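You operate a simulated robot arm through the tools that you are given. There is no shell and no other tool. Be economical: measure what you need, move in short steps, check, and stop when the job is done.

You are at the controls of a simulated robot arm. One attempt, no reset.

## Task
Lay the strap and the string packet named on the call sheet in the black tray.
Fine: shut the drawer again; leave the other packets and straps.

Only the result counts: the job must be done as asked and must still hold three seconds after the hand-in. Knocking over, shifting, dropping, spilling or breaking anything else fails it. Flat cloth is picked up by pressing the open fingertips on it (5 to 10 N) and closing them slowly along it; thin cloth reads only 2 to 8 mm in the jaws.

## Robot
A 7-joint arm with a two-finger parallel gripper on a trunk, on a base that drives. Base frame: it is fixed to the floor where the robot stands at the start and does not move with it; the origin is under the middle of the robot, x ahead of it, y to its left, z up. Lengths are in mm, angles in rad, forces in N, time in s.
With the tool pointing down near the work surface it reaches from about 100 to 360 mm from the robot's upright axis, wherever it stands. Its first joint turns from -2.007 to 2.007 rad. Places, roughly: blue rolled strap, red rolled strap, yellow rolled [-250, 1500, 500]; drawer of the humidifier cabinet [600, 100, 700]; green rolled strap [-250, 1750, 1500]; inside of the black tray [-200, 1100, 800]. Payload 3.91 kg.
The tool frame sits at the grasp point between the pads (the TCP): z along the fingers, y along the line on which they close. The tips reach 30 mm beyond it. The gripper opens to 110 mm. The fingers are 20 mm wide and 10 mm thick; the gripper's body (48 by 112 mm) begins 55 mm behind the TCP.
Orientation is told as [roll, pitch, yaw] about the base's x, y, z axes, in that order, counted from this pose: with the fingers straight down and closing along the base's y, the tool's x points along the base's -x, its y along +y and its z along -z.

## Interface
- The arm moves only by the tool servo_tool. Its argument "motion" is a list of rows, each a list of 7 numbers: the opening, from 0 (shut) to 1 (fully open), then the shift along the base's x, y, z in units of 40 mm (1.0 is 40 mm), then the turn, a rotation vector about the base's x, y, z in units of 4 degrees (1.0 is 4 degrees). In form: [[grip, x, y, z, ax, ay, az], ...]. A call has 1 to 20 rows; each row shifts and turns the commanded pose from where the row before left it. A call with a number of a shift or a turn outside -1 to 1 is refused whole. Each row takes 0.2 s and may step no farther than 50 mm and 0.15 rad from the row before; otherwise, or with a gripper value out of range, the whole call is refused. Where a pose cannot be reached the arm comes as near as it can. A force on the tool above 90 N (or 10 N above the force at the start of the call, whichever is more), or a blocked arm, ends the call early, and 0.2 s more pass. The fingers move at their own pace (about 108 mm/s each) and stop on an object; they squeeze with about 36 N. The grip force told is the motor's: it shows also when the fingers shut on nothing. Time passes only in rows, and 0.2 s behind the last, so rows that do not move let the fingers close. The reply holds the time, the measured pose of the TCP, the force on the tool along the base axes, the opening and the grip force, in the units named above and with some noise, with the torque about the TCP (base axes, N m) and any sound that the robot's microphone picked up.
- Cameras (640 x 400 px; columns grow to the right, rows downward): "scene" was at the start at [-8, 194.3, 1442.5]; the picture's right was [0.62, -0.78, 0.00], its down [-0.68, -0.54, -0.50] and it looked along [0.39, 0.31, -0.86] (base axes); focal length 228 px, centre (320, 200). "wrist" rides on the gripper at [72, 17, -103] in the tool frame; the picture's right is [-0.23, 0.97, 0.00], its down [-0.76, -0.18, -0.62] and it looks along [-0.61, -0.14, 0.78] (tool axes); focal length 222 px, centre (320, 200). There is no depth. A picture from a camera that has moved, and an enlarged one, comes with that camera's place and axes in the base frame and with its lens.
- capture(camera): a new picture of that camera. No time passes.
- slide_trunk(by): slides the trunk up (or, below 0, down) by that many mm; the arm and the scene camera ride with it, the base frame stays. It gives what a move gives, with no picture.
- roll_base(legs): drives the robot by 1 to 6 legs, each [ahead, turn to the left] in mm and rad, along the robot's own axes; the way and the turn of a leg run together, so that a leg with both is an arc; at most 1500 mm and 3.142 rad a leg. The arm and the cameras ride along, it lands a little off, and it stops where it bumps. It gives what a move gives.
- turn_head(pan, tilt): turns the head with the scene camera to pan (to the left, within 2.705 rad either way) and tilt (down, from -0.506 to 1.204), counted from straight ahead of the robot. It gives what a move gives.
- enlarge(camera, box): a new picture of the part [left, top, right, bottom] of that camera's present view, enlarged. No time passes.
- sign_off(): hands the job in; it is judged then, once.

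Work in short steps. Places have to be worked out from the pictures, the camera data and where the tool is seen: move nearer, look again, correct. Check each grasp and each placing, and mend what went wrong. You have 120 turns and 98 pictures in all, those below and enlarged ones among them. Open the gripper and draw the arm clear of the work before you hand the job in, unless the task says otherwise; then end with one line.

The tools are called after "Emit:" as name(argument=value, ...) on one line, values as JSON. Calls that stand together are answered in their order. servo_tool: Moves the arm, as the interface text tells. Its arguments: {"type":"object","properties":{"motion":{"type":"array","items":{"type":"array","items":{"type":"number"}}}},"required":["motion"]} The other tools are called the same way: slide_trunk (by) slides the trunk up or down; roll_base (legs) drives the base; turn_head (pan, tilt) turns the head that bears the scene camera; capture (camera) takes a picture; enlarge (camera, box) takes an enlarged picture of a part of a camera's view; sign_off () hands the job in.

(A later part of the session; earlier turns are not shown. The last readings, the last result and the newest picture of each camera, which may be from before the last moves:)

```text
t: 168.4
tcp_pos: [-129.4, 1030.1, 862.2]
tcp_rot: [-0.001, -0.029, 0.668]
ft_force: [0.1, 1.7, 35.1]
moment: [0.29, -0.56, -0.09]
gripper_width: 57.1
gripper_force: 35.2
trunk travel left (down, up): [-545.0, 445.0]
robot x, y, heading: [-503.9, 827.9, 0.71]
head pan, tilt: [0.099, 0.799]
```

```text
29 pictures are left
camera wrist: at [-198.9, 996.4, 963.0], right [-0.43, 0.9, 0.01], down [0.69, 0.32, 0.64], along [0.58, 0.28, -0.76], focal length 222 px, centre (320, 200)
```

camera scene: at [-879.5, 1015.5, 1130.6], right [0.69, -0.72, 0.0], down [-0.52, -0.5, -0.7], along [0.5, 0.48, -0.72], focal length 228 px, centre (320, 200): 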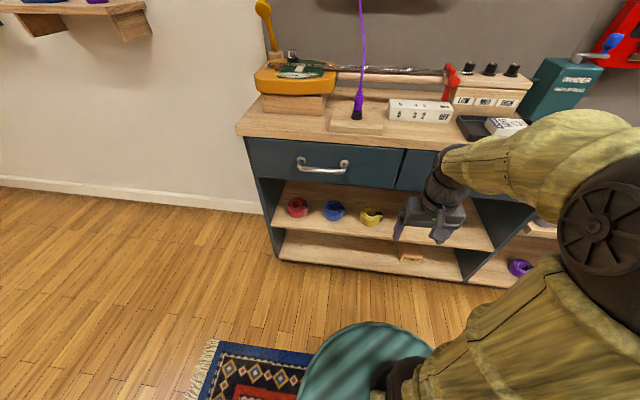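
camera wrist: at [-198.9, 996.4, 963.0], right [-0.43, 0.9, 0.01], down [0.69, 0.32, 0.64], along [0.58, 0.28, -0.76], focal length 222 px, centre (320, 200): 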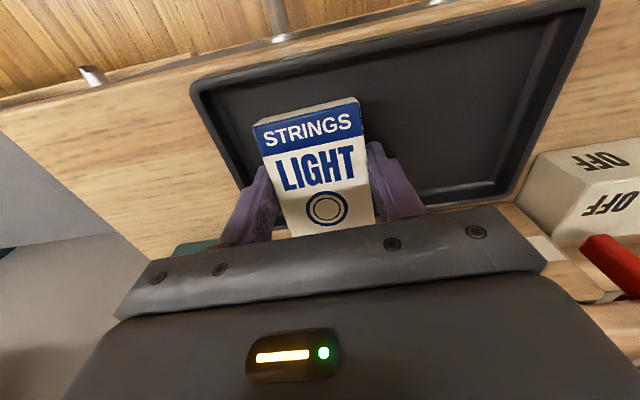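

First contact was at the far edge, a few mm early—possibly tilt or grazing the far rim. I lift slightly, shift 5 mm back and lower again.

Emit:
servo_tool(motion=[[0.35, 0, 0, 0.25, 0, 0, 0], [0.35, -0.1, -0.08, 0, 0, 0, 0], [0.35, 0, 0, -0.2, 0, 0, 0], [0.35, 0, 0, 0, 0, 0, 0]])

Emit:
servo_tool(motion=[[0.35, 0, 0, -0.08, 0, 0, 0], [0.35, 0, 0, 0, 0, 0, 0]])

Emit:
enlarge(camera="wrist", box=[160, 60, 480, 260])

```text
t: 169.4
tcp_pos: [-132.6, 1030.2, 861.7]
tcp_rot: [0.001, -0.026, 0.67]
ft_force: [-0.5, 0.3, -0.9]
moment: [0.0, -0.01, 0.03]
gripper_width: 56.9
gripper_force: 35.7
trunk travel left (down, up): [-545.0, 445.0]
robot x, y, heading: [-497.2, 829.9, 0.715]
head pan, tilt: [0.099, 0.799]
```

```text
t: 170.0
tcp_pos: [-133.0, 1030.5, 861.7]
tcp_rot: [0.0, -0.033, 0.67]
ft_force: [1.6, 1.9, 42.5]
moment: [-0.42, 0.33, -0.04]
gripper_width: 56.8
gripper_force: 36.4
trunk travel left (down, up): [-545.0, 445.0]
robot x, y, heading: [-500.1, 831.2, 0.712]
head pan, tilt: [0.099, 0.799]
```

```text
2.00 times, centred on (320, 160) of wrist
camera zoom: at [-202.8, 994.7, 962.3], right [-0.43, 0.9, 0.01], down [0.69, 0.32, 0.65], along [0.58, 0.28, -0.76], focal length 444 px, centre (320, 280)
```

zoom: 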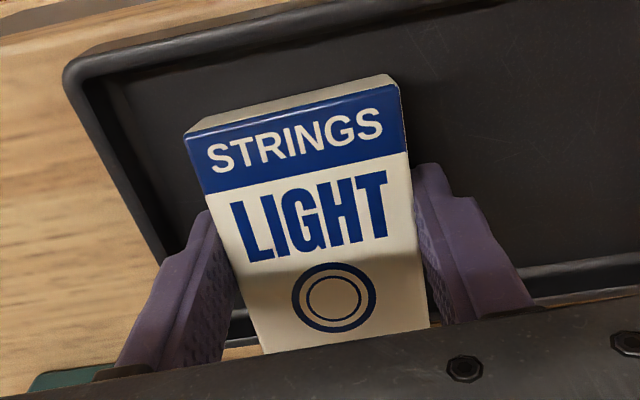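

Contact now central. Release with a small opening, lift, and inspect.

Emit:
servo_tool(motion=[[0.35, 0, 0, 0.03, 0, 0, 0], [0.57, 0, 0, 0, 0, 0, 0], [0.57, 0, 0, 0, 0, 0, 0], [0.57, 0, 0, 0.3, 0, 0, 0], [0.57, 0, 0, 0.6, 0, 0, 0], [0.57, 0, 0, 0.8, 0, 0, 0], [0.57, 0, 0, 0.8, 0, 0, 0], [0.57, 0, 0, 0.8, 0, 0, 0]])

Emit:
capture(camera="wrist")

Emit:
enlarge(camera="scene", box=[320, 160, 480, 260])

```text
t: 171.8
tcp_pos: [-132.0, 1029.0, 992.3]
tcp_rot: [0.001, -0.024, 0.67]
ft_force: [-0.2, 0.1, 0.5]
moment: [0.0, -0.01, -0.03]
gripper_width: 62.9
gripper_force: 0.0
trunk travel left (down, up): [-545.0, 445.0]
robot x, y, heading: [-497.9, 826.9, 0.711]
head pan, tilt: [0.099, 0.799]
```

```text
27 pictures are left
camera wrist: at [-202.0, 994.2, 1094.0], right [-0.43, 0.9, 0.01], down [0.7, 0.32, 0.64], along [0.58, 0.28, -0.77], focal length 222 px, centre (320, 200)
```

wrist: 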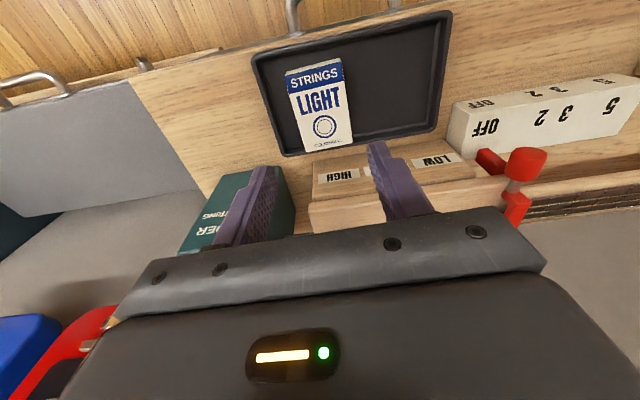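

```text
4.00 times, centred on (400, 210) of scene
camera zoom: at [-590.3, 964.4, 1430.6], right [0.73, -0.69, 0.0], down [-0.49, -0.52, -0.7], along [0.48, 0.51, -0.72], focal length 912 px, centre (0, 160)
```

zoom: 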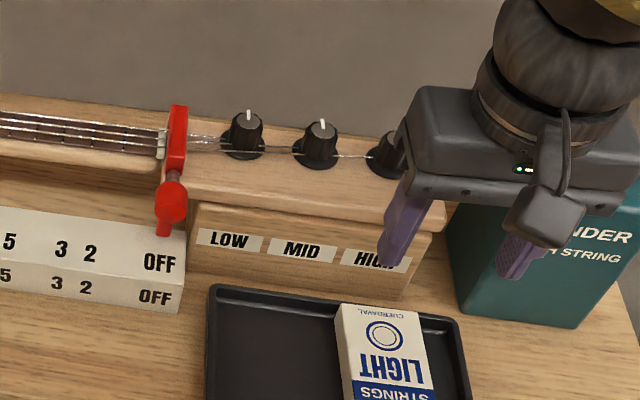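

Packet lies flat with ~84 mm free to its left and ~18 mm gap at its right. I use the closed fingers to nudge it ~14 mm right for more strap room.

Emit:
servo_tool(motion=[[0, -0.48, 0.54, 0, 0, 0, 0], [0, -0.48, 0.54, 0, 0, 0, 0], [0, 0, 0, 0, 0, 0, 0], [0, 0, 0, -0.8, 0, 0, 0], [0, 0, 0, -0.8, 0, 0, 0], [0, 0, 0, -0.8, 0, 0, 0], [0, 0, 0, -0.8, 0, 0, 0], [0, 0, 0, 0, 0, 0, 0]])

Emit:
capture(camera="wrist")

```text
t: 173.6
tcp_pos: [-173.9, 1072.5, 861.5]
tcp_rot: [0.001, -0.024, 0.67]
ft_force: [0.9, 0.0, 0.3]
moment: [0.02, 0.01, 0.0]
gripper_width: 0.0
gripper_force: 35.5
trunk travel left (down, up): [-545.0, 445.0]
robot x, y, heading: [-502.0, 830.8, 0.712]
head pan, tilt: [0.099, 0.799]
```

```text
25 pictures are left
camera wrist: at [-242.3, 1038.0, 964.1], right [-0.43, 0.9, 0.01], down [0.7, 0.32, 0.64], along [0.58, 0.28, -0.77], focal length 222 px, centre (320, 200)
```

wrist: 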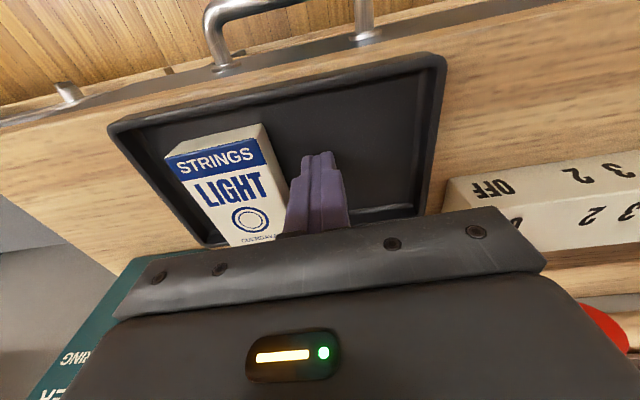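

Fingers are left of the packet; push right 30 mm slowly (about 12 mm of it moving the packet), then lift.

Emit:
servo_tool(motion=[[0, 0.093, -0.117, 0, 0, 0, 0], [0, 0.093, -0.117, 0, 0, 0, 0], [0, 0.093, -0.117, 0, 0, 0, 0], [0, 0.093, -0.117, 0, 0, 0, 0], [0, 0.093, -0.117, 0, 0, 0, 0], [0, 0, 0, 0, 0, 0, 0]])

Emit:
servo_tool(motion=[[0, -0.03, 0.04, 0.1, 0, 0, 0], [0, 0, 0, 0.8, 0, 0, 0], [0, 0, 0, 0.8, 0, 0, 0], [0, 0, 0, 0.8, 0, 0, 0], [0, 0, 0, 0.8, 0, 0, 0]])

Emit:
capture(camera="wrist")

```text
t: 175.0
tcp_pos: [-152.6, 1046.7, 863.4]
tcp_rot: [0.001, -0.024, 0.668]
ft_force: [0.2, -0.3, -0.1]
moment: [-0.02, 0.03, -0.02]
gripper_width: 0.0
gripper_force: 35.8
trunk travel left (down, up): [-545.0, 445.0]
robot x, y, heading: [-500.8, 830.7, 0.715]
head pan, tilt: [0.099, 0.799]
```

```text
t: 176.2
tcp_pos: [-153.1, 1050.1, 998.6]
tcp_rot: [0.002, -0.026, 0.67]
ft_force: [-0.6, 0.1, 0.1]
moment: [0.03, 0.02, 0.03]
gripper_width: 0.0
gripper_force: 35.9
trunk travel left (down, up): [-545.0, 445.0]
robot x, y, heading: [-500.3, 830.1, 0.714]
head pan, tilt: [0.099, 0.799]
```

```text
24 pictures are left
camera wrist: at [-222.8, 1015.9, 1100.2], right [-0.43, 0.9, 0.01], down [0.7, 0.32, 0.64], along [0.58, 0.28, -0.77], focal length 222 px, centre (320, 200)
```

wrist: 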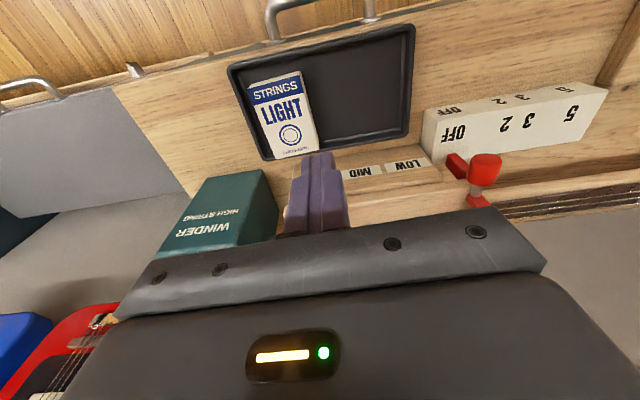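

Packet now leaves ~95 mm free. I drive back in front of the yellow strap and pitch the tool to 45°.

Emit:
roll_base(legs=[[-200, -0.042], [0, 1.571], [230, 0], [0, -1.571]])

Emit:
servo_tool(motion=[[1, 0.1, 0.08, 0, -0.78, 0.98, 0], [1, 0.1, 0.08, 0, 0.78, -0.98, 0], [1, 0.1, 0.08, 0, 0.78, -0.98, 0], [1, 0.1, 0.08, 0, 0.78, -0.98, 0], [1, 0.1, 0.08, 0, 0.78, -0.98, 0], [1, 0.1, 0.08, 0, 0.78, -0.98, 0], [1, 0.1, 0.08, 0, 0.78, -0.98, 0], [1, 0.1, 0.08, 0, 0.78, -0.98, 0], [1, 0.1, 0.08, 0, 0.78, -0.98, 0], [1, 0, 0, 0, 0.78, -0.98, 0], [1, 0, 0, 0, 0.78, -0.98, 0]])

```text
t: 190.6
tcp_pos: [-439.2, 1088.7, 997.3]
tcp_rot: [0.001, -0.024, 0.625]
ft_force: [-0.1, -0.5, -0.1]
moment: [0.01, 0.01, 0.0]
gripper_width: 0.1
gripper_force: 36.2
trunk travel left (down, up): [-545.0, 445.0]
robot x, y, heading: [-797.3, 881.7, 0.671]
head pan, tilt: [0.099, 0.799]
```

```text
t: 193.0
tcp_pos: [-405.1, 1120.1, 998.0]
tcp_rot: [0.049, -0.771, 0.616]
ft_force: [0.1, 0.6, 0.7]
moment: [0.01, 0.03, -0.03]
gripper_width: 110.2
gripper_force: 0.1
trunk travel left (down, up): [-545.0, 445.0]
robot x, y, heading: [-794.0, 886.6, 0.67]
head pan, tilt: [0.099, 0.799]
```

Pitch reached. Shift to s≈1186, fix yaw, and lower the trunk.

Emit:
servo_tool(motion=[[1, -0.45, 0.56, 0, 0, 0, 0.4], [1, -0.45, 0.56, 0, 0, 0, 0.4], [1, 0, 0, 0, 0, 0, 0]])

Emit:
slide_trunk(by=-400)

Emit:
slide_trunk(by=-80)

Emit:
capture(camera="wrist")

Emit:
capture(camera="scene")

```text
t: 193.8
tcp_pos: [-439.5, 1161.5, 999.3]
tcp_rot: [0.048, -0.809, 0.663]
ft_force: [-0.2, 0.1, -0.2]
moment: [-0.03, -0.03, 0.04]
gripper_width: 109.8
gripper_force: 0.1
trunk travel left (down, up): [-545.0, 445.0]
robot x, y, heading: [-794.8, 882.5, 0.667]
head pan, tilt: [0.099, 0.799]
```

```text
t: 197.6
tcp_pos: [-439.5, 1161.8, 599.0]
tcp_rot: [0.048, -0.812, 0.666]
ft_force: [-0.2, -0.1, -1.1]
moment: [0.0, 0.0, 0.01]
gripper_width: 110.1
gripper_force: 0.1
trunk travel left (down, up): [-145.0, 845.0]
robot x, y, heading: [-796.4, 885.8, 0.663]
head pan, tilt: [0.099, 0.799]
```

```text
t: 198.8
tcp_pos: [-439.0, 1161.2, 519.0]
tcp_rot: [0.047, -0.81, 0.662]
ft_force: [0.0, -0.5, -0.8]
moment: [0.02, -0.01, 0.01]
gripper_width: 110.0
gripper_force: 0.1
trunk travel left (down, up): [-65.0, 925.0]
robot x, y, heading: [-793.9, 885.9, 0.664]
head pan, tilt: [0.099, 0.799]
```

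```text
23 pictures are left
camera wrist: at [-545.8, 1093.0, 538.7], right [-0.5, 0.84, 0.2], down [0.19, -0.11, 0.97], along [0.84, 0.53, -0.1], focal length 222 px, centre (320, 200)
```

wrist: 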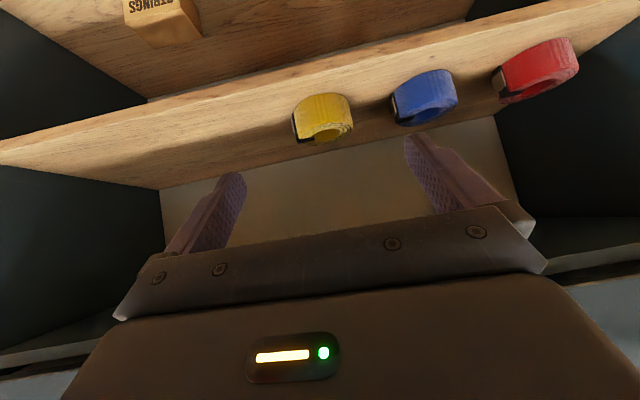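

```text
22 pictures are left
camera scene: at [-879.7, 1021.0, 950.7], right [0.7, -0.72, 0.0], down [-0.52, -0.5, -0.7], along [0.5, 0.48, -0.72], focal length 228 px, centre (320, 200)
```

scene: 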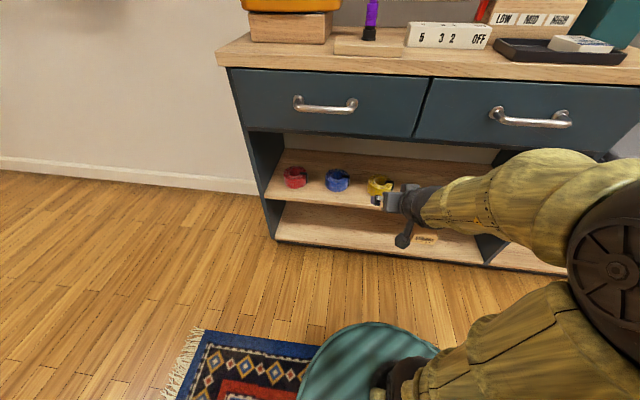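

Yellow ≈(-279,1293), s≈1185, centre height ≈381; the tool is aligned in s. I lower to z≈425 and drive 120 mm forward.

Emit:
slide_trunk(by=-60)

Emit:
servo_tool(motion=[[1, 0, 0, -0.4, 0, 0, 0], [1, 0, 0, -0.4, 0, 0, 0], [1, 0, 0, 0, 0, 0, 0]])

Emit:
roll_base(legs=[[115, 0]])

Emit:
capture(camera="wrist")

Emit:
enlarge(camera="scene", box=[280, 120, 480, 245])

```text
t: 199.8
tcp_pos: [-438.9, 1161.0, 460.1]
tcp_rot: [0.046, -0.812, 0.663]
ft_force: [0.1, 0.2, 0.0]
moment: [-0.01, -0.04, 0.02]
gripper_width: 109.8
gripper_force: 0.0
trunk travel left (down, up): [-5.0, 985.0]
robot x, y, heading: [-795.7, 880.4, 0.669]
head pan, tilt: [0.099, 0.799]
```

```text
t: 200.6
tcp_pos: [-439.9, 1161.5, 425.8]
tcp_rot: [0.046, -0.811, 0.665]
ft_force: [0.7, 0.2, 0.6]
moment: [0.03, 0.01, 0.0]
gripper_width: 110.0
gripper_force: 0.0
trunk travel left (down, up): [-5.0, 985.0]
robot x, y, heading: [-798.1, 882.8, 0.668]
head pan, tilt: [0.099, 0.799]
```

```text
t: 201.9
tcp_pos: [-350.5, 1232.3, 427.0]
tcp_rot: [0.048, -0.81, 0.664]
ft_force: [-1.1, -0.3, -0.1]
moment: [0.02, 0.01, -0.01]
gripper_width: 110.2
gripper_force: 0.1
trunk travel left (down, up): [-5.0, 985.0]
robot x, y, heading: [-704.5, 955.5, 0.671]
head pan, tilt: [0.099, 0.799]
```

```text
21 pictures are left
camera wrist: at [-456.4, 1163.7, 446.1], right [-0.5, 0.84, 0.2], down [0.19, -0.11, 0.97], along [0.84, 0.53, -0.1], focal length 222 px, centre (320, 200)
```

wrist: 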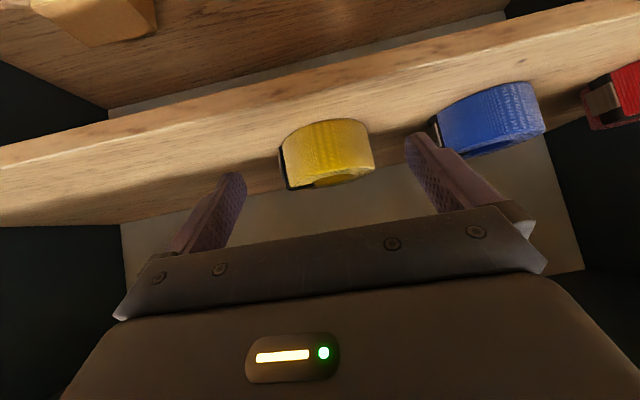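

```text
3.20 times, centred on (380, 182) of scene
camera zoom: at [-790.4, 1091.9, 890.7], right [0.7, -0.72, 0.0], down [-0.51, -0.5, -0.7], along [0.5, 0.49, -0.72], focal length 730 px, centre (128, 256)
```

zoom: 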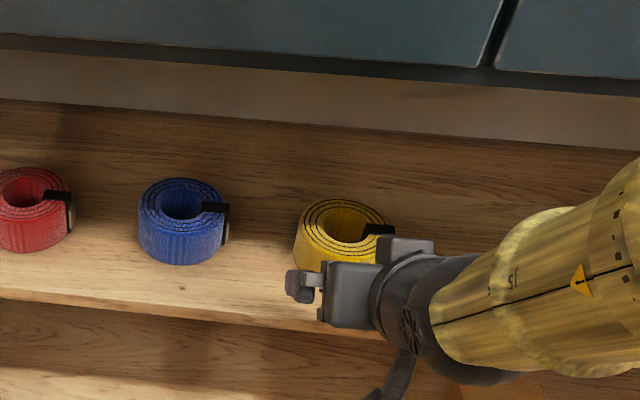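

The roll: centre n≈582, s≈1187, z 368–412, diameter ~90. I lower to z≈406, nudge left, and drive 55 mm in, then check.

Emit:
servo_tool(motion=[[1, -0.06, 0.08, -0.25, 0, 0, 0], [1, 0, 0, -0.25, 0, 0, 0], [1, 0, 0, 0, 0, 0, 0]])

Emit:
roll_base(legs=[[55, 0]])

Emit:
capture(camera="wrist")

```text
t: 202.7
tcp_pos: [-348.7, 1237.6, 414.5]
tcp_rot: [0.047, -0.811, 0.665]
ft_force: [-0.3, -0.9, -0.2]
moment: [-0.01, 0.0, 0.03]
gripper_width: 109.9
gripper_force: 0.0
out of reach, approached as far as the arm can: row 1, 2
trunk travel left (down, up): [-5.0, 985.0]
robot x, y, heading: [-704.8, 953.6, 0.674]
head pan, tilt: [0.099, 0.799]
```

```text
t: 203.7
tcp_pos: [-305.9, 1271.9, 414.6]
tcp_rot: [0.047, -0.81, 0.665]
ft_force: [0.4, 0.7, -0.7]
moment: [0.01, 0.0, -0.01]
gripper_width: 110.0
gripper_force: 0.0
trunk travel left (down, up): [-5.0, 985.0]
robot x, y, heading: [-665.4, 987.6, 0.67]
head pan, tilt: [0.099, 0.799]
```

```text
19 pictures are left
camera wrist: at [-411.7, 1201.9, 433.5], right [-0.5, 0.84, 0.2], down [0.19, -0.11, 0.97], along [0.84, 0.53, -0.1], focal length 222 px, centre (320, 200)
```

wrist: 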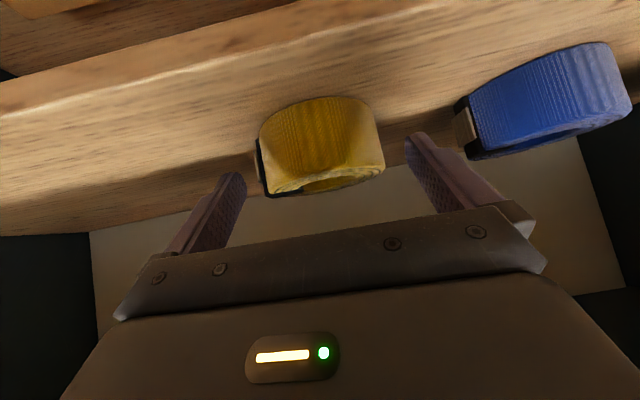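

Centred; the tips are at mid-height of the roll. Drive 25 mm more, then close.

Emit:
roll_base(legs=[[25, 0]])

Emit:
capture(camera="wrist")

```text
t: 204.5
tcp_pos: [-286.1, 1285.7, 414.7]
tcp_rot: [0.046, -0.809, 0.665]
ft_force: [0.6, -0.7, 0.8]
moment: [0.0, -0.02, 0.0]
gripper_width: 109.8
gripper_force: 0.1
trunk travel left (down, up): [-5.0, 985.0]
robot x, y, heading: [-645.2, 1005.9, 0.675]
head pan, tilt: [0.099, 0.799]
```

```text
18 pictures are left
camera wrist: at [-392.1, 1217.5, 433.5], right [-0.5, 0.84, 0.2], down [0.19, -0.11, 0.97], along [0.84, 0.53, -0.1], focal length 222 px, centre (320, 200)
```

wrist: 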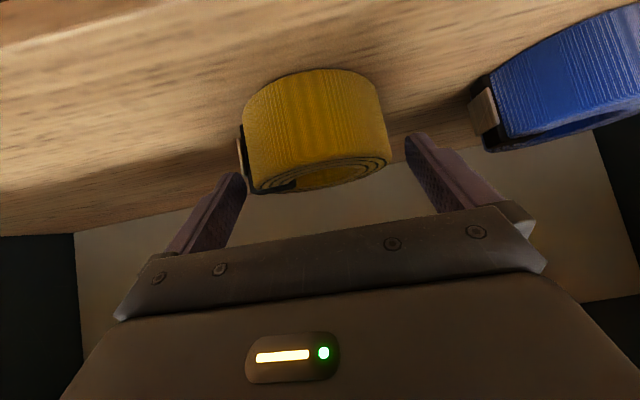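

Fingers overlap the roll's upper two thirds. Close slowly.

Emit:
servo_tool(motion=[[0.9, 0, 0, 0, 0, 0, 0], [0.8, 0, 0, 0, 0, 0, 0], [0.7, 0, 0, 0, 0, 0, 0], [0.6, 0, 0, 0, 0, 0, 0], [0.5, 0, 0, 0, 0, 0, 0], [0.5, 0, 0, 0, 0, 0, 0]])

Emit:
capture(camera="wrist")

```text
t: 205.9
tcp_pos: [-285.5, 1286.7, 414.0]
tcp_rot: [0.047, -0.81, 0.666]
ft_force: [-1.0, 1.2, 0.7]
moment: [-0.06, -0.08, 0.04]
gripper_width: 87.3
gripper_force: 35.8
trunk travel left (down, up): [-5.0, 985.0]
robot x, y, heading: [-645.3, 997.5, 0.671]
head pan, tilt: [0.099, 0.799]
```

```text
17 pictures are left
camera wrist: at [-392.0, 1217.5, 433.6], right [-0.5, 0.84, 0.2], down [0.19, -0.11, 0.97], along [0.84, 0.53, -0.1], focal length 222 px, centre (320, 200)
```

wrist: 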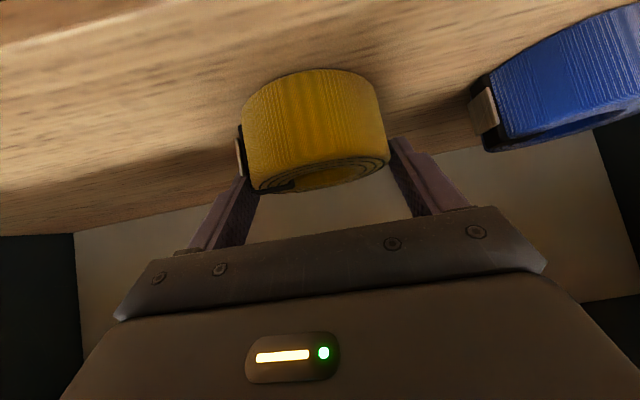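

Gripped at 87 mm. Lift slightly with the trunk and check the hold.

Emit:
slide_trunk(by=40)

Emit:
capture(camera="wrist")

```text
t: 206.7
tcp_pos: [-287.6, 1286.4, 454.2]
tcp_rot: [0.047, -0.808, 0.666]
ft_force: [-1.0, -0.1, -1.3]
moment: [-0.03, 0.04, 0.0]
gripper_width: 87.3
gripper_force: 36.0
trunk travel left (down, up): [-45.0, 945.0]
robot x, y, heading: [-644.8, 1003.6, 0.672]
head pan, tilt: [0.099, 0.799]
```

```text
16 pictures are left
camera wrist: at [-392.1, 1217.5, 473.5], right [-0.5, 0.84, 0.2], down [0.19, -0.11, 0.97], along [0.84, 0.53, -0.1], focal length 222 px, centre (320, 200)
```

wrist: 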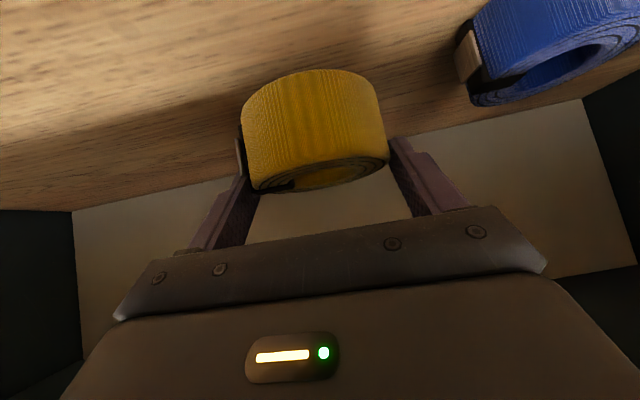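

Strap held. Back out of the shelf, raise the trunk, and drive to in front of the tray's left part.

Emit:
roll_base(legs=[[-220, 0]])

Emit:
slide_trunk(by=400)

Emit:
slide_trunk(by=110)

Emit:
roll_base(legs=[[0, -1.571], [224, 0], [0, 1.571]])

Emit:
capture(camera="scene")

```text
t: 208.6
tcp_pos: [-461.8, 1147.6, 454.3]
tcp_rot: [0.046, -0.809, 0.667]
ft_force: [0.7, -0.9, -1.5]
moment: [-0.02, 0.02, -0.01]
gripper_width: 87.0
gripper_force: 36.3
trunk travel left (down, up): [-45.0, 945.0]
robot x, y, heading: [-816.2, 862.7, 0.675]
head pan, tilt: [0.099, 0.799]
```

```text
t: 212.5
tcp_pos: [-461.4, 1147.1, 853.8]
tcp_rot: [0.046, -0.809, 0.667]
ft_force: [-0.1, 1.1, -1.1]
moment: [0.0, 0.01, 0.01]
gripper_width: 86.7
gripper_force: 36.3
trunk travel left (down, up): [-445.0, 545.0]
robot x, y, heading: [-819.8, 865.4, 0.677]
head pan, tilt: [0.099, 0.799]
```

```text
t: 213.9
tcp_pos: [-461.7, 1147.3, 963.8]
tcp_rot: [0.046, -0.808, 0.665]
ft_force: [-0.9, -0.1, -0.8]
moment: [-0.03, 0.04, 0.0]
gripper_width: 87.1
gripper_force: 36.0
trunk travel left (down, up): [-555.0, 435.0]
robot x, y, heading: [-820.9, 865.5, 0.673]
head pan, tilt: [0.099, 0.799]
```

```text
t: 226.8
tcp_pos: [-320.4, 978.0, 963.1]
tcp_rot: [0.048, -0.809, 0.672]
ft_force: [0.6, 0.0, -1.5]
moment: [0.0, -0.01, -0.02]
gripper_width: 86.9
gripper_force: 35.6
trunk travel left (down, up): [-555.0, 435.0]
robot x, y, heading: [-672.9, 688.5, 0.675]
head pan, tilt: [0.099, 0.799]
```

```text
15 pictures are left
camera scene: at [-760.8, 829.9, 1440.6], right [0.7, -0.71, 0.0], down [-0.51, -0.5, -0.7], along [0.5, 0.49, -0.72], focal length 228 px, centre (320, 200)
```

scene: 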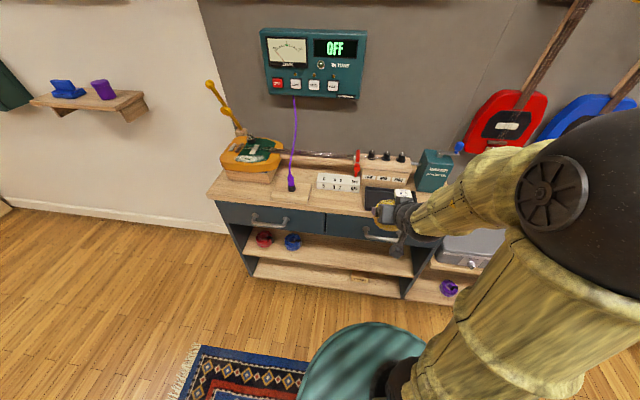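

TCP s≈964; drive 170 mm forward over the tray.

Emit:
roll_base(legs=[[170, 0]])

Emit:
capture(camera="wrist")

Emit:
enlarge(camera="scene", box=[300, 150, 500, 275])

```text
t: 228.4
tcp_pos: [-187.3, 1085.0, 962.6]
tcp_rot: [0.047, -0.808, 0.671]
ft_force: [-0.9, 0.7, -1.6]
moment: [-0.01, 0.02, 0.0]
gripper_width: 86.9
gripper_force: 35.9
trunk travel left (down, up): [-555.0, 435.0]
robot x, y, heading: [-546.6, 798.3, 0.68]
head pan, tilt: [0.099, 0.799]
```

```text
14 pictures are left
camera wrist: at [-292.7, 1014.6, 983.3], right [-0.51, 0.84, 0.2], down [0.19, -0.11, 0.97], along [0.84, 0.53, -0.11], focal length 222 px, centre (320, 200)
```

wrist: 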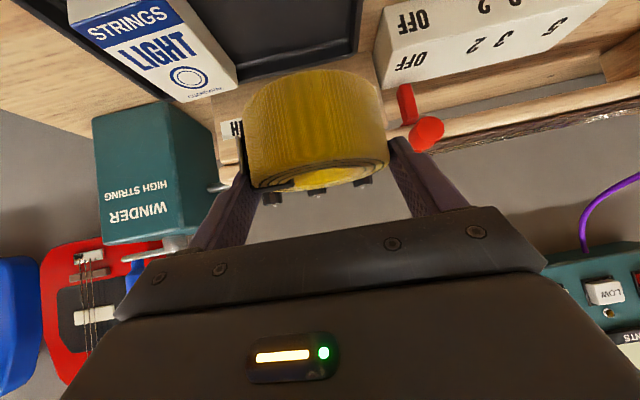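

```text
3.20 times, centred on (400, 212) of scene
camera zoom: at [-627.8, 937.1, 1440.6], right [0.7, -0.71, 0.0], down [-0.51, -0.5, -0.7], along [0.5, 0.49, -0.72], focal length 730 px, centre (64, 160)
```

zoom: 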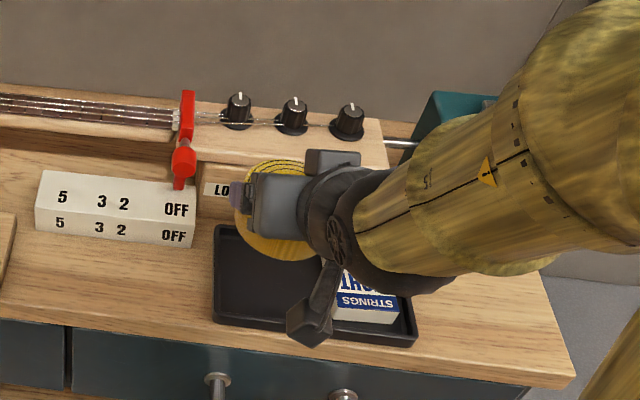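

Position looks right (s≈965, n≈530). Lower 60 mm by trunk and re-check.

Emit:
slide_trunk(by=-65)

Emit:
capture(camera="wrist")

Emit:
enlarge(camera="scene", box=[300, 150, 460, 250])

```text
t: 229.4
tcp_pos: [-187.4, 1084.1, 899.2]
tcp_rot: [0.046, -0.809, 0.672]
ft_force: [0.5, -0.2, -1.3]
moment: [-0.03, 0.01, -0.01]
gripper_width: 86.9
gripper_force: 36.5
trunk travel left (down, up): [-490.0, 500.0]
robot x, y, heading: [-541.8, 798.9, 0.675]
head pan, tilt: [0.099, 0.799]
```

```text
12 pictures are left
camera wrist: at [-293.0, 1014.4, 918.5], right [-0.51, 0.84, 0.2], down [0.19, -0.11, 0.97], along [0.84, 0.53, -0.1], focal length 222 px, centre (320, 200)
```

wrist: 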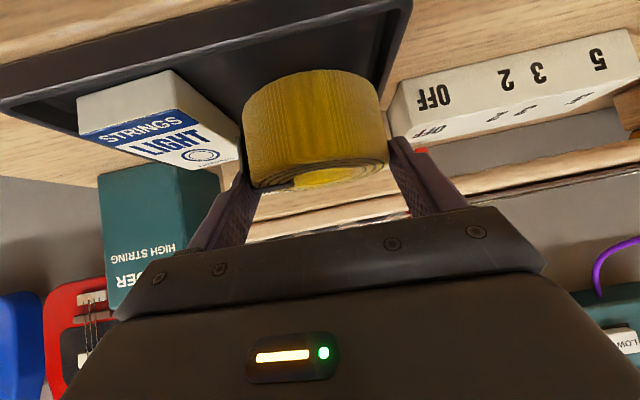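

```text
4.00 times, centred on (380, 200) of scene
camera zoom: at [-628.2, 936.7, 1375.7], right [0.7, -0.71, 0.0], down [-0.51, -0.5, -0.7], along [0.5, 0.49, -0.72], focal length 912 px, centre (80, 200)
```

zoom: 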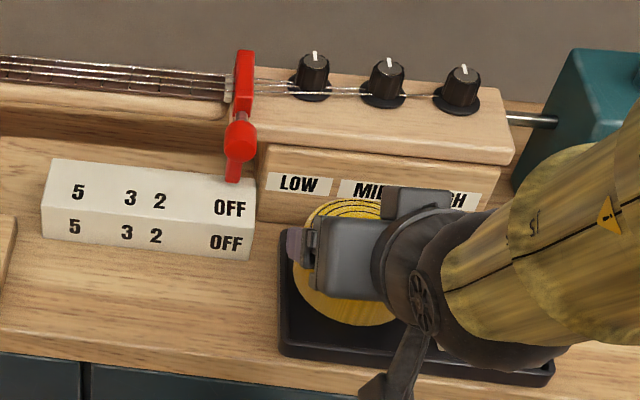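

Roll is a little close to the left rim; shift 6 mm right, then lower to just above the tray floor.

Emit:
servo_tool(motion=[[0.5, 0.11, -0.1, 0, 0, 0, 0], [0.5, 0, 0, -0.25, 0, 0, 0], [0.5, 0, 0, -0.25, 0, 0, 0], [0.5, 0, 0, -0.1, 0, 0, 0], [0.5, 0, 0, 0, 0, 0, 0]])

Emit:
capture(camera="wrist")

Emit:
enlarge(camera="scene", box=[300, 150, 460, 250])

```text
t: 230.6
tcp_pos: [-180.2, 1082.5, 880.2]
tcp_rot: [0.048, -0.811, 0.674]
ft_force: [-38.1, -20.2, 18.9]
moment: [-0.41, 0.45, 0.46]
gripper_width: 87.0
gripper_force: 35.8
out of reach, approached as far as the arm can: row 2, 3
trunk travel left (down, up): [-490.0, 500.0]
robot x, y, heading: [-543.9, 794.6, 0.675]
head pan, tilt: [0.099, 0.799]
```

```text
10 pictures are left
camera wrist: at [-285.9, 1013.5, 899.4], right [-0.51, 0.84, 0.2], down [0.19, -0.11, 0.98], along [0.84, 0.54, -0.1], focal length 222 px, centre (320, 200)
```

wrist: 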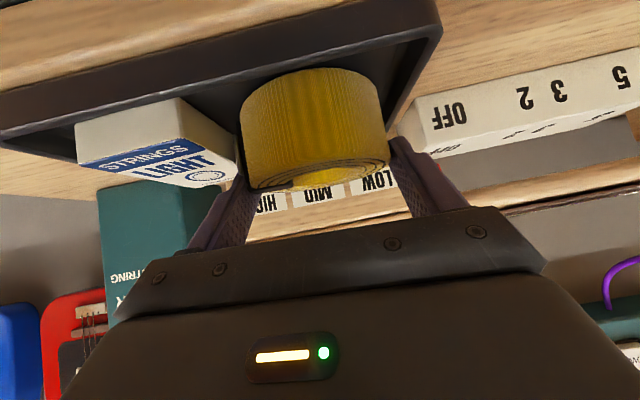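

```text
4.00 times, centred on (380, 200) of scene
camera zoom: at [-633.7, 933.5, 1375.7], right [0.7, -0.71, 0.0], down [-0.51, -0.5, -0.7], along [0.5, 0.49, -0.71], focal length 912 px, centre (80, 200)
```

zoom: 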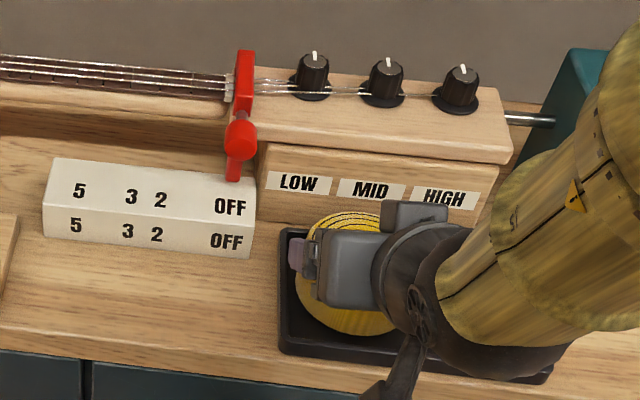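

The roll presses on the far rim (force toward me). I lift 10 mm, shift back 9 mm, and lower by trunk instead.

Emit:
slide_trunk(by=12)

Emit:
servo_tool(motion=[[0.5, -0.19, -0.15, 0, 0, 0, 0], [0.5, 0, 0, 0, 0, 0, 0]])

Emit:
slide_trunk(by=-12)

```text
t: 231.2
tcp_pos: [-176.5, 1083.3, 889.8]
tcp_rot: [0.049, -0.806, 0.667]
ft_force: [-15.7, -13.2, -4.9]
moment: [-0.7, 0.93, -0.05]
gripper_width: 86.0
gripper_force: 35.9
trunk travel left (down, up): [-502.0, 488.0]
robot x, y, heading: [-541.9, 799.8, 0.675]
head pan, tilt: [0.099, 0.799]
```

```text
t: 231.8
tcp_pos: [-177.5, 1084.2, 896.0]
tcp_rot: [0.049, -0.809, 0.672]
ft_force: [-6.8, -4.8, 0.0]
moment: [-0.29, 0.35, -0.01]
gripper_width: 86.1
gripper_force: 36.3
out of reach, approached as far as the arm can: row 1
trunk travel left (down, up): [-502.0, 488.0]
robot x, y, heading: [-542.4, 797.4, 0.672]
head pan, tilt: [0.099, 0.799]
```

```text
t: 232.4
tcp_pos: [-178.5, 1083.6, 882.5]
tcp_rot: [0.045, -0.811, 0.672]
ft_force: [-6.8, -4.8, 5.6]
moment: [0.05, 0.02, -0.02]
gripper_width: 86.0
gripper_force: 36.0
trunk travel left (down, up): [-490.0, 500.0]
robot x, y, heading: [-543.8, 798.1, 0.677]
head pan, tilt: [0.099, 0.799]
```

The arm is at its reach limit for this pitch, so I use trunk and base: up 20, back 12, then down.

Emit:
slide_trunk(by=20)

Emit:
roll_base(legs=[[-14, 0]])

Emit:
enlarge(camera="scene", box=[300, 150, 460, 250])

```text
t: 233.1
tcp_pos: [-176.4, 1083.6, 901.8]
tcp_rot: [0.047, -0.806, 0.672]
ft_force: [0.6, 0.2, -1.1]
moment: [-0.01, 0.02, 0.0]
gripper_width: 86.3
gripper_force: 36.0
trunk travel left (down, up): [-510.0, 480.0]
robot x, y, heading: [-544.3, 798.8, 0.686]
head pan, tilt: [0.099, 0.799]
```

```text
t: 233.8
tcp_pos: [-188.4, 1074.0, 900.8]
tcp_rot: [0.047, -0.807, 0.671]
ft_force: [-0.5, -0.3, -1.8]
moment: [-0.01, 0.02, 0.0]
gripper_width: 86.0
gripper_force: 35.3
trunk travel left (down, up): [-510.0, 480.0]
robot x, y, heading: [-556.7, 791.5, 0.673]
head pan, tilt: [0.099, 0.799]
```

```text
4.00 times, centred on (380, 200) of scene
camera zoom: at [-639.3, 927.8, 1395.7], right [0.7, -0.71, 0.0], down [-0.51, -0.5, -0.7], along [0.5, 0.49, -0.72], focal length 912 px, centre (80, 200)
```

zoom: 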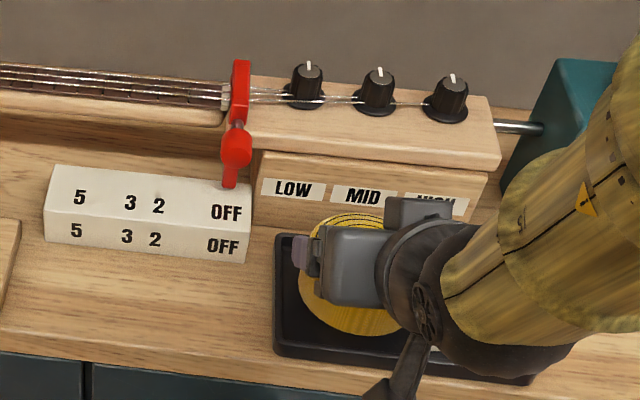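

Roll spans n≈487–573 now versus inner tray ≈490–584; move 7 mm forward, then lower.

Emit:
roll_base(legs=[[7, 0]])

Emit:
slide_trunk(by=-22)

Emit:
enlarge(camera="scene", box=[300, 150, 460, 250])

```text
t: 234.6
tcp_pos: [-182.7, 1080.3, 901.3]
tcp_rot: [0.046, -0.804, 0.673]
ft_force: [-0.2, 0.5, -1.6]
moment: [-0.04, 0.02, 0.01]
gripper_width: 86.3
gripper_force: 36.4
trunk travel left (down, up): [-510.0, 480.0]
robot x, y, heading: [-548.3, 795.2, 0.679]
head pan, tilt: [0.099, 0.799]
```

```text
t: 235.3
tcp_pos: [-182.2, 1079.7, 883.1]
tcp_rot: [0.05, -0.815, 0.671]
ft_force: [0.2, 0.1, 17.5]
moment: [0.62, -0.83, -0.01]
gripper_width: 86.2
gripper_force: 36.0
trunk travel left (down, up): [-488.0, 502.0]
robot x, y, heading: [-548.7, 793.3, 0.681]
head pan, tilt: [0.099, 0.799]
```

```text
4.00 times, centred on (380, 200) of scene
camera zoom: at [-634.9, 931.4, 1374.0], right [0.7, -0.71, 0.0], down [-0.51, -0.5, -0.7], along [0.5, 0.49, -0.72], focal length 912 px, centre (80, 200)
```

zoom: 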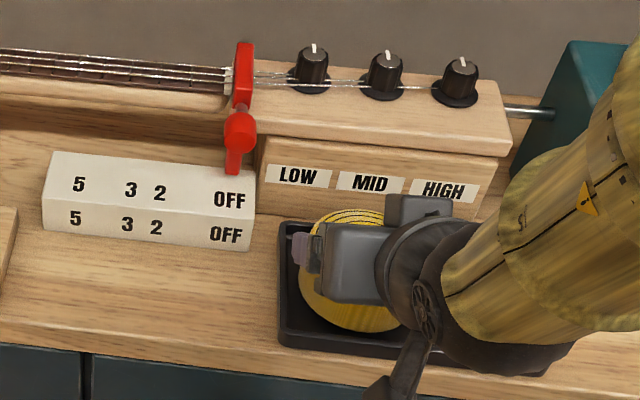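

Contact is again at the far edge (n≈588). Try 5 mm further back and lower.

Emit:
slide_trunk(by=10)

Emit:
roll_base(legs=[[-6, 0]])

Emit:
slide_trunk(by=-12)

```text
t: 235.8
tcp_pos: [-182.8, 1079.0, 888.1]
tcp_rot: [0.046, -0.803, 0.672]
ft_force: [0.7, -0.4, -1.2]
moment: [0.0, -0.02, 0.0]
gripper_width: 86.0
gripper_force: 35.5
trunk travel left (down, up): [-498.0, 492.0]
robot x, y, heading: [-549.4, 796.0, 0.678]
head pan, tilt: [0.099, 0.799]
```

```text
t: 236.6
tcp_pos: [-186.9, 1075.3, 888.8]
tcp_rot: [0.047, -0.806, 0.672]
ft_force: [0.1, 0.0, -0.8]
moment: [-0.02, 0.02, 0.01]
gripper_width: 86.2
gripper_force: 35.8
trunk travel left (down, up): [-498.0, 492.0]
robot x, y, heading: [-552.4, 792.4, 0.679]
head pan, tilt: [0.099, 0.799]
```

```text
t: 237.2
tcp_pos: [-186.8, 1074.9, 881.8]
tcp_rot: [0.047, -0.819, 0.673]
ft_force: [-3.0, -1.8, 28.7]
moment: [0.22, -1.25, 0.09]
gripper_width: 86.4
gripper_force: 36.0
trunk travel left (down, up): [-486.0, 504.0]
robot x, y, heading: [-554.2, 789.5, 0.676]
head pan, tilt: [0.099, 0.799]
```

Contact now lies inside the tray (n≈562): the roll has sagged far-side-down in the grip. Press down a bit more so it levels, and look.

Emit:
slide_trunk(by=-6)

Emit:
capture(camera="wrist")

```text
t: 237.7
tcp_pos: [-188.4, 1075.4, 876.2]
tcp_rot: [0.048, -0.824, 0.674]
ft_force: [-11.6, -3.2, 55.7]
moment: [0.32, -0.46, 0.53]
gripper_width: 86.0
gripper_force: 36.2
trunk travel left (down, up): [-480.0, 510.0]
robot x, y, heading: [-554.6, 790.7, 0.675]
head pan, tilt: [0.099, 0.799]
```

```text
6 pictures are left
camera wrist: at [-294.3, 1005.3, 895.5], right [-0.51, 0.84, 0.2], down [0.18, -0.12, 0.98], along [0.84, 0.54, -0.09], focal length 222 px, centre (320, 200)
```

wrist: 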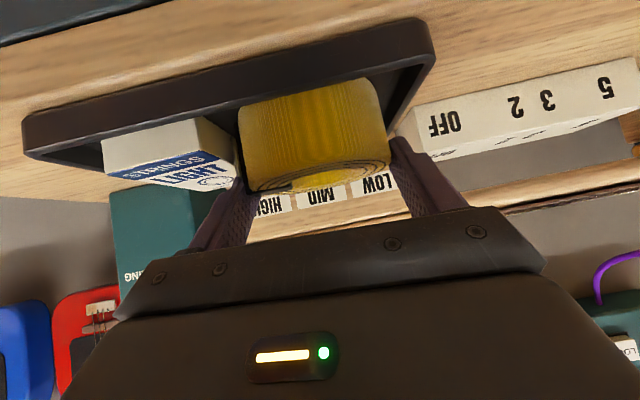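

The roll sits behind the near rim inside the tray. Ease the pressure and open a little.

Emit:
slide_trunk(by=3)

Emit:
servo_tool(motion=[[0.8, 0, 0, 0, 0, 0, 0], [0.84, 0, 0, 0, 0, 0, 0], [0.87, 0, 0, 0, 0, 0, 0], [0.87, 0, 0, 0, 0, 0, 0]])

Emit:
slide_trunk(by=20)

Emit:
capture(camera="wrist")

```text
t: 238.2
tcp_pos: [-188.1, 1076.5, 877.5]
tcp_rot: [0.049, -0.815, 0.672]
ft_force: [-7.9, 1.2, 40.6]
moment: [0.59, -0.36, 0.56]
gripper_width: 86.2
gripper_force: 36.2
trunk travel left (down, up): [-483.0, 507.0]
robot x, y, heading: [-551.7, 790.5, 0.682]
head pan, tilt: [0.099, 0.799]
```

```text
t: 239.2
tcp_pos: [-188.0, 1076.1, 873.7]
tcp_rot: [0.047, -0.807, 0.672]
ft_force: [-0.4, 0.3, 0.2]
moment: [-0.02, -0.02, 0.02]
gripper_width: 95.8
gripper_force: 0.0
trunk travel left (down, up): [-483.0, 507.0]
robot x, y, heading: [-552.3, 794.4, 0.681]
head pan, tilt: [0.099, 0.799]
```

```text
t: 239.9
tcp_pos: [-186.9, 1076.2, 894.2]
tcp_rot: [0.047, -0.807, 0.674]
ft_force: [0.3, -0.4, 0.3]
moment: [-0.02, -0.01, 0.03]
gripper_width: 95.6
gripper_force: 0.0
trunk travel left (down, up): [-503.0, 487.0]
robot x, y, heading: [-553.9, 789.9, 0.672]
head pan, tilt: [0.099, 0.799]
```

```text
5 pictures are left
camera wrist: at [-292.7, 1005.7, 914.8], right [-0.51, 0.84, 0.2], down [0.19, -0.11, 0.97], along [0.84, 0.53, -0.11], focal length 222 px, centre (320, 200)
```

wrist: 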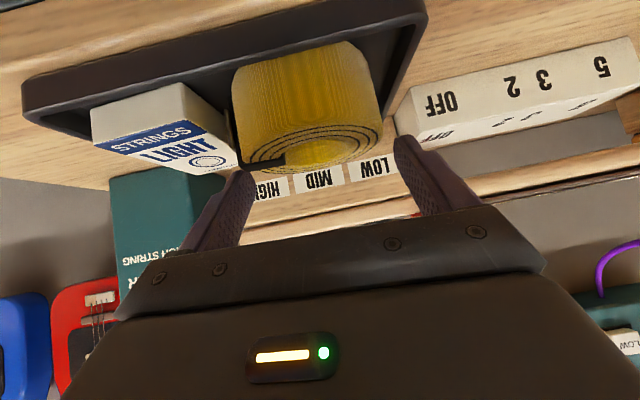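

Released; the strap stays in the tray. Raise, back off, and check from above.

Emit:
slide_trunk(by=90)

Emit:
roll_base(legs=[[-200, 0]])

Emit:
enlarge(camera="scene", box=[320, 130, 480, 230])

```text
t: 241.2
tcp_pos: [-187.6, 1075.4, 984.1]
tcp_rot: [0.048, -0.806, 0.673]
ft_force: [0.3, 0.5, -0.3]
moment: [-0.01, -0.02, -0.01]
gripper_width: 95.4
gripper_force: 0.0
trunk travel left (down, up): [-593.0, 397.0]
robot x, y, heading: [-551.2, 790.6, 0.68]
head pan, tilt: [0.099, 0.799]
```

```text
t: 242.9
tcp_pos: [-340.3, 949.2, 984.4]
tcp_rot: [0.047, -0.806, 0.669]
ft_force: [-0.1, -0.3, 0.1]
moment: [-0.02, 0.06, -0.02]
gripper_width: 95.9
gripper_force: 0.2
trunk travel left (down, up): [-593.0, 397.0]
robot x, y, heading: [-705.8, 663.6, 0.67]
head pan, tilt: [0.099, 0.799]
```

```text
4.00 times, centred on (400, 180) of scene
camera zoom: at [-793.0, 804.6, 1478.7], right [0.7, -0.72, 0.0], down [-0.51, -0.5, -0.7], along [0.5, 0.49, -0.72], focal length 912 px, centre (0, 280)
```

zoom: 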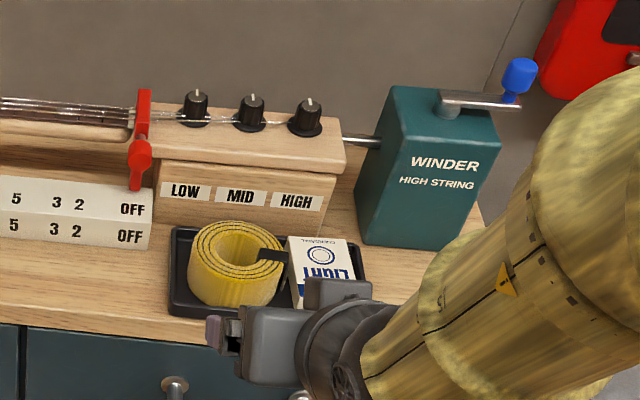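

Both items lie in the tray. Now close the drawer: fists closed, I drive back along to the drawer, staying well away from it.

Emit:
servo_tool(motion=[[0.4, 0, 0, 0, 0, 0, 0], [0, 0, 0, 0, 0, 0, 0], [0, 0, 0, 0, 0, 0, 0]])

Emit:
roll_base(legs=[[-205, 0], [0, -1.571], [1350, 0], [0, 1.571]])

```text
t: 243.7
tcp_pos: [-340.0, 950.3, 984.4]
tcp_rot: [0.048, -0.805, 0.668]
ft_force: [-0.3, -0.8, -0.6]
moment: [-0.01, -0.01, -0.03]
gripper_width: 0.0
gripper_force: 36.0
trunk travel left (down, up): [-593.0, 397.0]
robot x, y, heading: [-704.9, 669.6, 0.675]
head pan, tilt: [0.099, 0.799]
```

```text
t: 264.0
tcp_pos: [335.1, -194.7, 984.8]
tcp_rot: [0.047, -0.806, 0.689]
ft_force: [-0.5, 0.2, 0.3]
moment: [0.0, 0.01, 0.01]
gripper_width: 0.0
gripper_force: 36.2
trunk travel left (down, up): [-593.0, 397.0]
robot x, y, heading: [-23.9, -483.9, 0.691]
head pan, tilt: [0.099, 0.799]
```

TCP is at n≈141, s≈-361. Back 60 mm with a heading correction, shift 34 mm right, and lower to z≈754.

Emit:
roll_base(legs=[[-60, -0.019]])

Emit:
servo_tool(motion=[[0, 0.27, -0.33, 0, 0, 0, 0], [0, 0.27, -0.33, 0, 0, 0, 0], [0, 0, 0, 0, 0, 0, 0]])

Emit:
slide_trunk(by=-230)

Emit:
capture(camera="wrist")

```text
t: 265.0
tcp_pos: [292.6, -242.1, 984.8]
tcp_rot: [0.046, -0.807, 0.669]
ft_force: [-0.1, -0.3, -0.2]
moment: [0.0, -0.02, -0.02]
gripper_width: 0.0
gripper_force: 36.0
trunk travel left (down, up): [-593.0, 397.0]
robot x, y, heading: [-73.9, -526.1, 0.674]
head pan, tilt: [0.099, 0.799]
```

```text
t: 265.8
tcp_pos: [316.3, -268.6, 986.0]
tcp_rot: [0.047, -0.808, 0.666]
ft_force: [0.3, -0.2, -0.6]
moment: [0.0, 0.02, -0.01]
gripper_width: 0.2
gripper_force: 36.0
trunk travel left (down, up): [-593.0, 397.0]
robot x, y, heading: [-75.8, -524.1, 0.672]
head pan, tilt: [0.099, 0.799]
```

```text
t: 268.2
tcp_pos: [315.9, -268.8, 755.4]
tcp_rot: [0.047, -0.806, 0.669]
ft_force: [0.7, 1.0, 0.1]
moment: [-0.03, -0.02, -0.02]
gripper_width: 0.0
gripper_force: 36.0
trunk travel left (down, up): [-363.0, 627.0]
robot x, y, heading: [-71.2, -526.3, 0.672]
head pan, tilt: [0.099, 0.799]
```

```text
3 pictures are left
camera wrist: at [210.3, -338.2, 775.2], right [-0.51, 0.84, 0.2], down [0.19, -0.11, 0.97], along [0.84, 0.53, -0.11], focal length 222 px, centre (320, 200)
```

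wrist: 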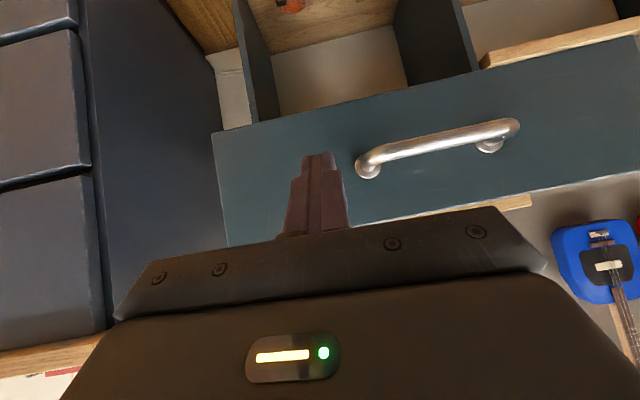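

The closed fingertips face the drawer front right of the handle. Push forward with the base, most of the way.

Emit:
roll_base(legs=[[270, 0]])

```text
t: 270.4
tcp_pos: [522.4, -106.0, 756.0]
tcp_rot: [0.047, -0.805, 0.665]
ft_force: [-0.4, -1.1, 0.3]
moment: [-0.01, -0.02, 0.01]
gripper_width: 0.0
gripper_force: 35.7
trunk travel left (down, up): [-363.0, 627.0]
robot x, y, heading: [128.9, -361.7, 0.673]
head pan, tilt: [0.099, 0.799]
```

Drawer follows (leading point n≈371). Continue in small steps.

Emit:
roll_base(legs=[[32, 0]])

Emit:
roll_base(legs=[[12, 0]])

```text
t: 271.2
tcp_pos: [548.2, -84.0, 755.9]
tcp_rot: [0.047, -0.806, 0.667]
ft_force: [0.9, 0.4, 0.3]
moment: [0.02, -0.01, 0.01]
gripper_width: 0.1
gripper_force: 36.2
trunk travel left (down, up): [-363.0, 627.0]
robot x, y, heading: [158.5, -339.6, 0.671]
head pan, tilt: [0.099, 0.799]
```

```text
t: 272.0
tcp_pos: [557.2, -77.2, 754.7]
tcp_rot: [0.047, -0.807, 0.667]
ft_force: [0.4, 0.1, 0.2]
moment: [-0.01, 0.01, -0.03]
gripper_width: 0.0
gripper_force: 36.1
trunk travel left (down, up): [-363.0, 627.0]
robot x, y, heading: [168.3, -335.9, 0.671]
head pan, tilt: [0.099, 0.799]
```

No resistance yet; another 10 mm steps and a picture.

Emit:
roll_base(legs=[[10, 0]])

Emit:
capture(camera="wrist")

```text
t: 272.7
tcp_pos: [559.6, -75.2, 755.7]
tcp_rot: [0.047, -0.804, 0.666]
ft_force: [-47.8, -36.5, 16.9]
moment: [-0.36, 0.22, -0.06]
gripper_width: 0.0
gripper_force: 35.2
trunk travel left (down, up): [-363.0, 627.0]
robot x, y, heading: [173.9, -330.2, 0.675]
head pan, tilt: [0.099, 0.799]
```

```text
2 pictures are left
camera wrist: at [454.3, -144.4, 776.0], right [-0.5, 0.84, 0.2], down [0.2, -0.11, 0.97], along [0.84, 0.53, -0.11], focal length 222 px, centre (320, 200)
```

wrist: 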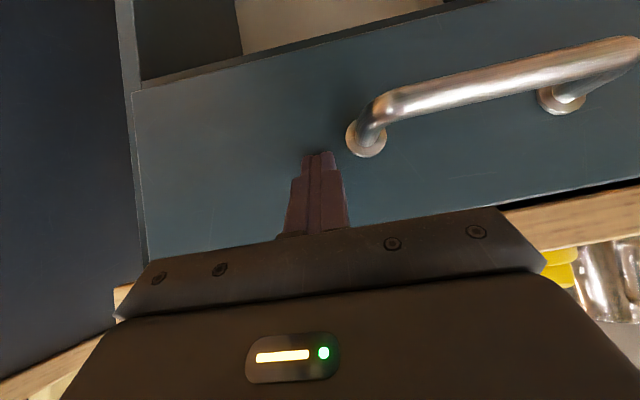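

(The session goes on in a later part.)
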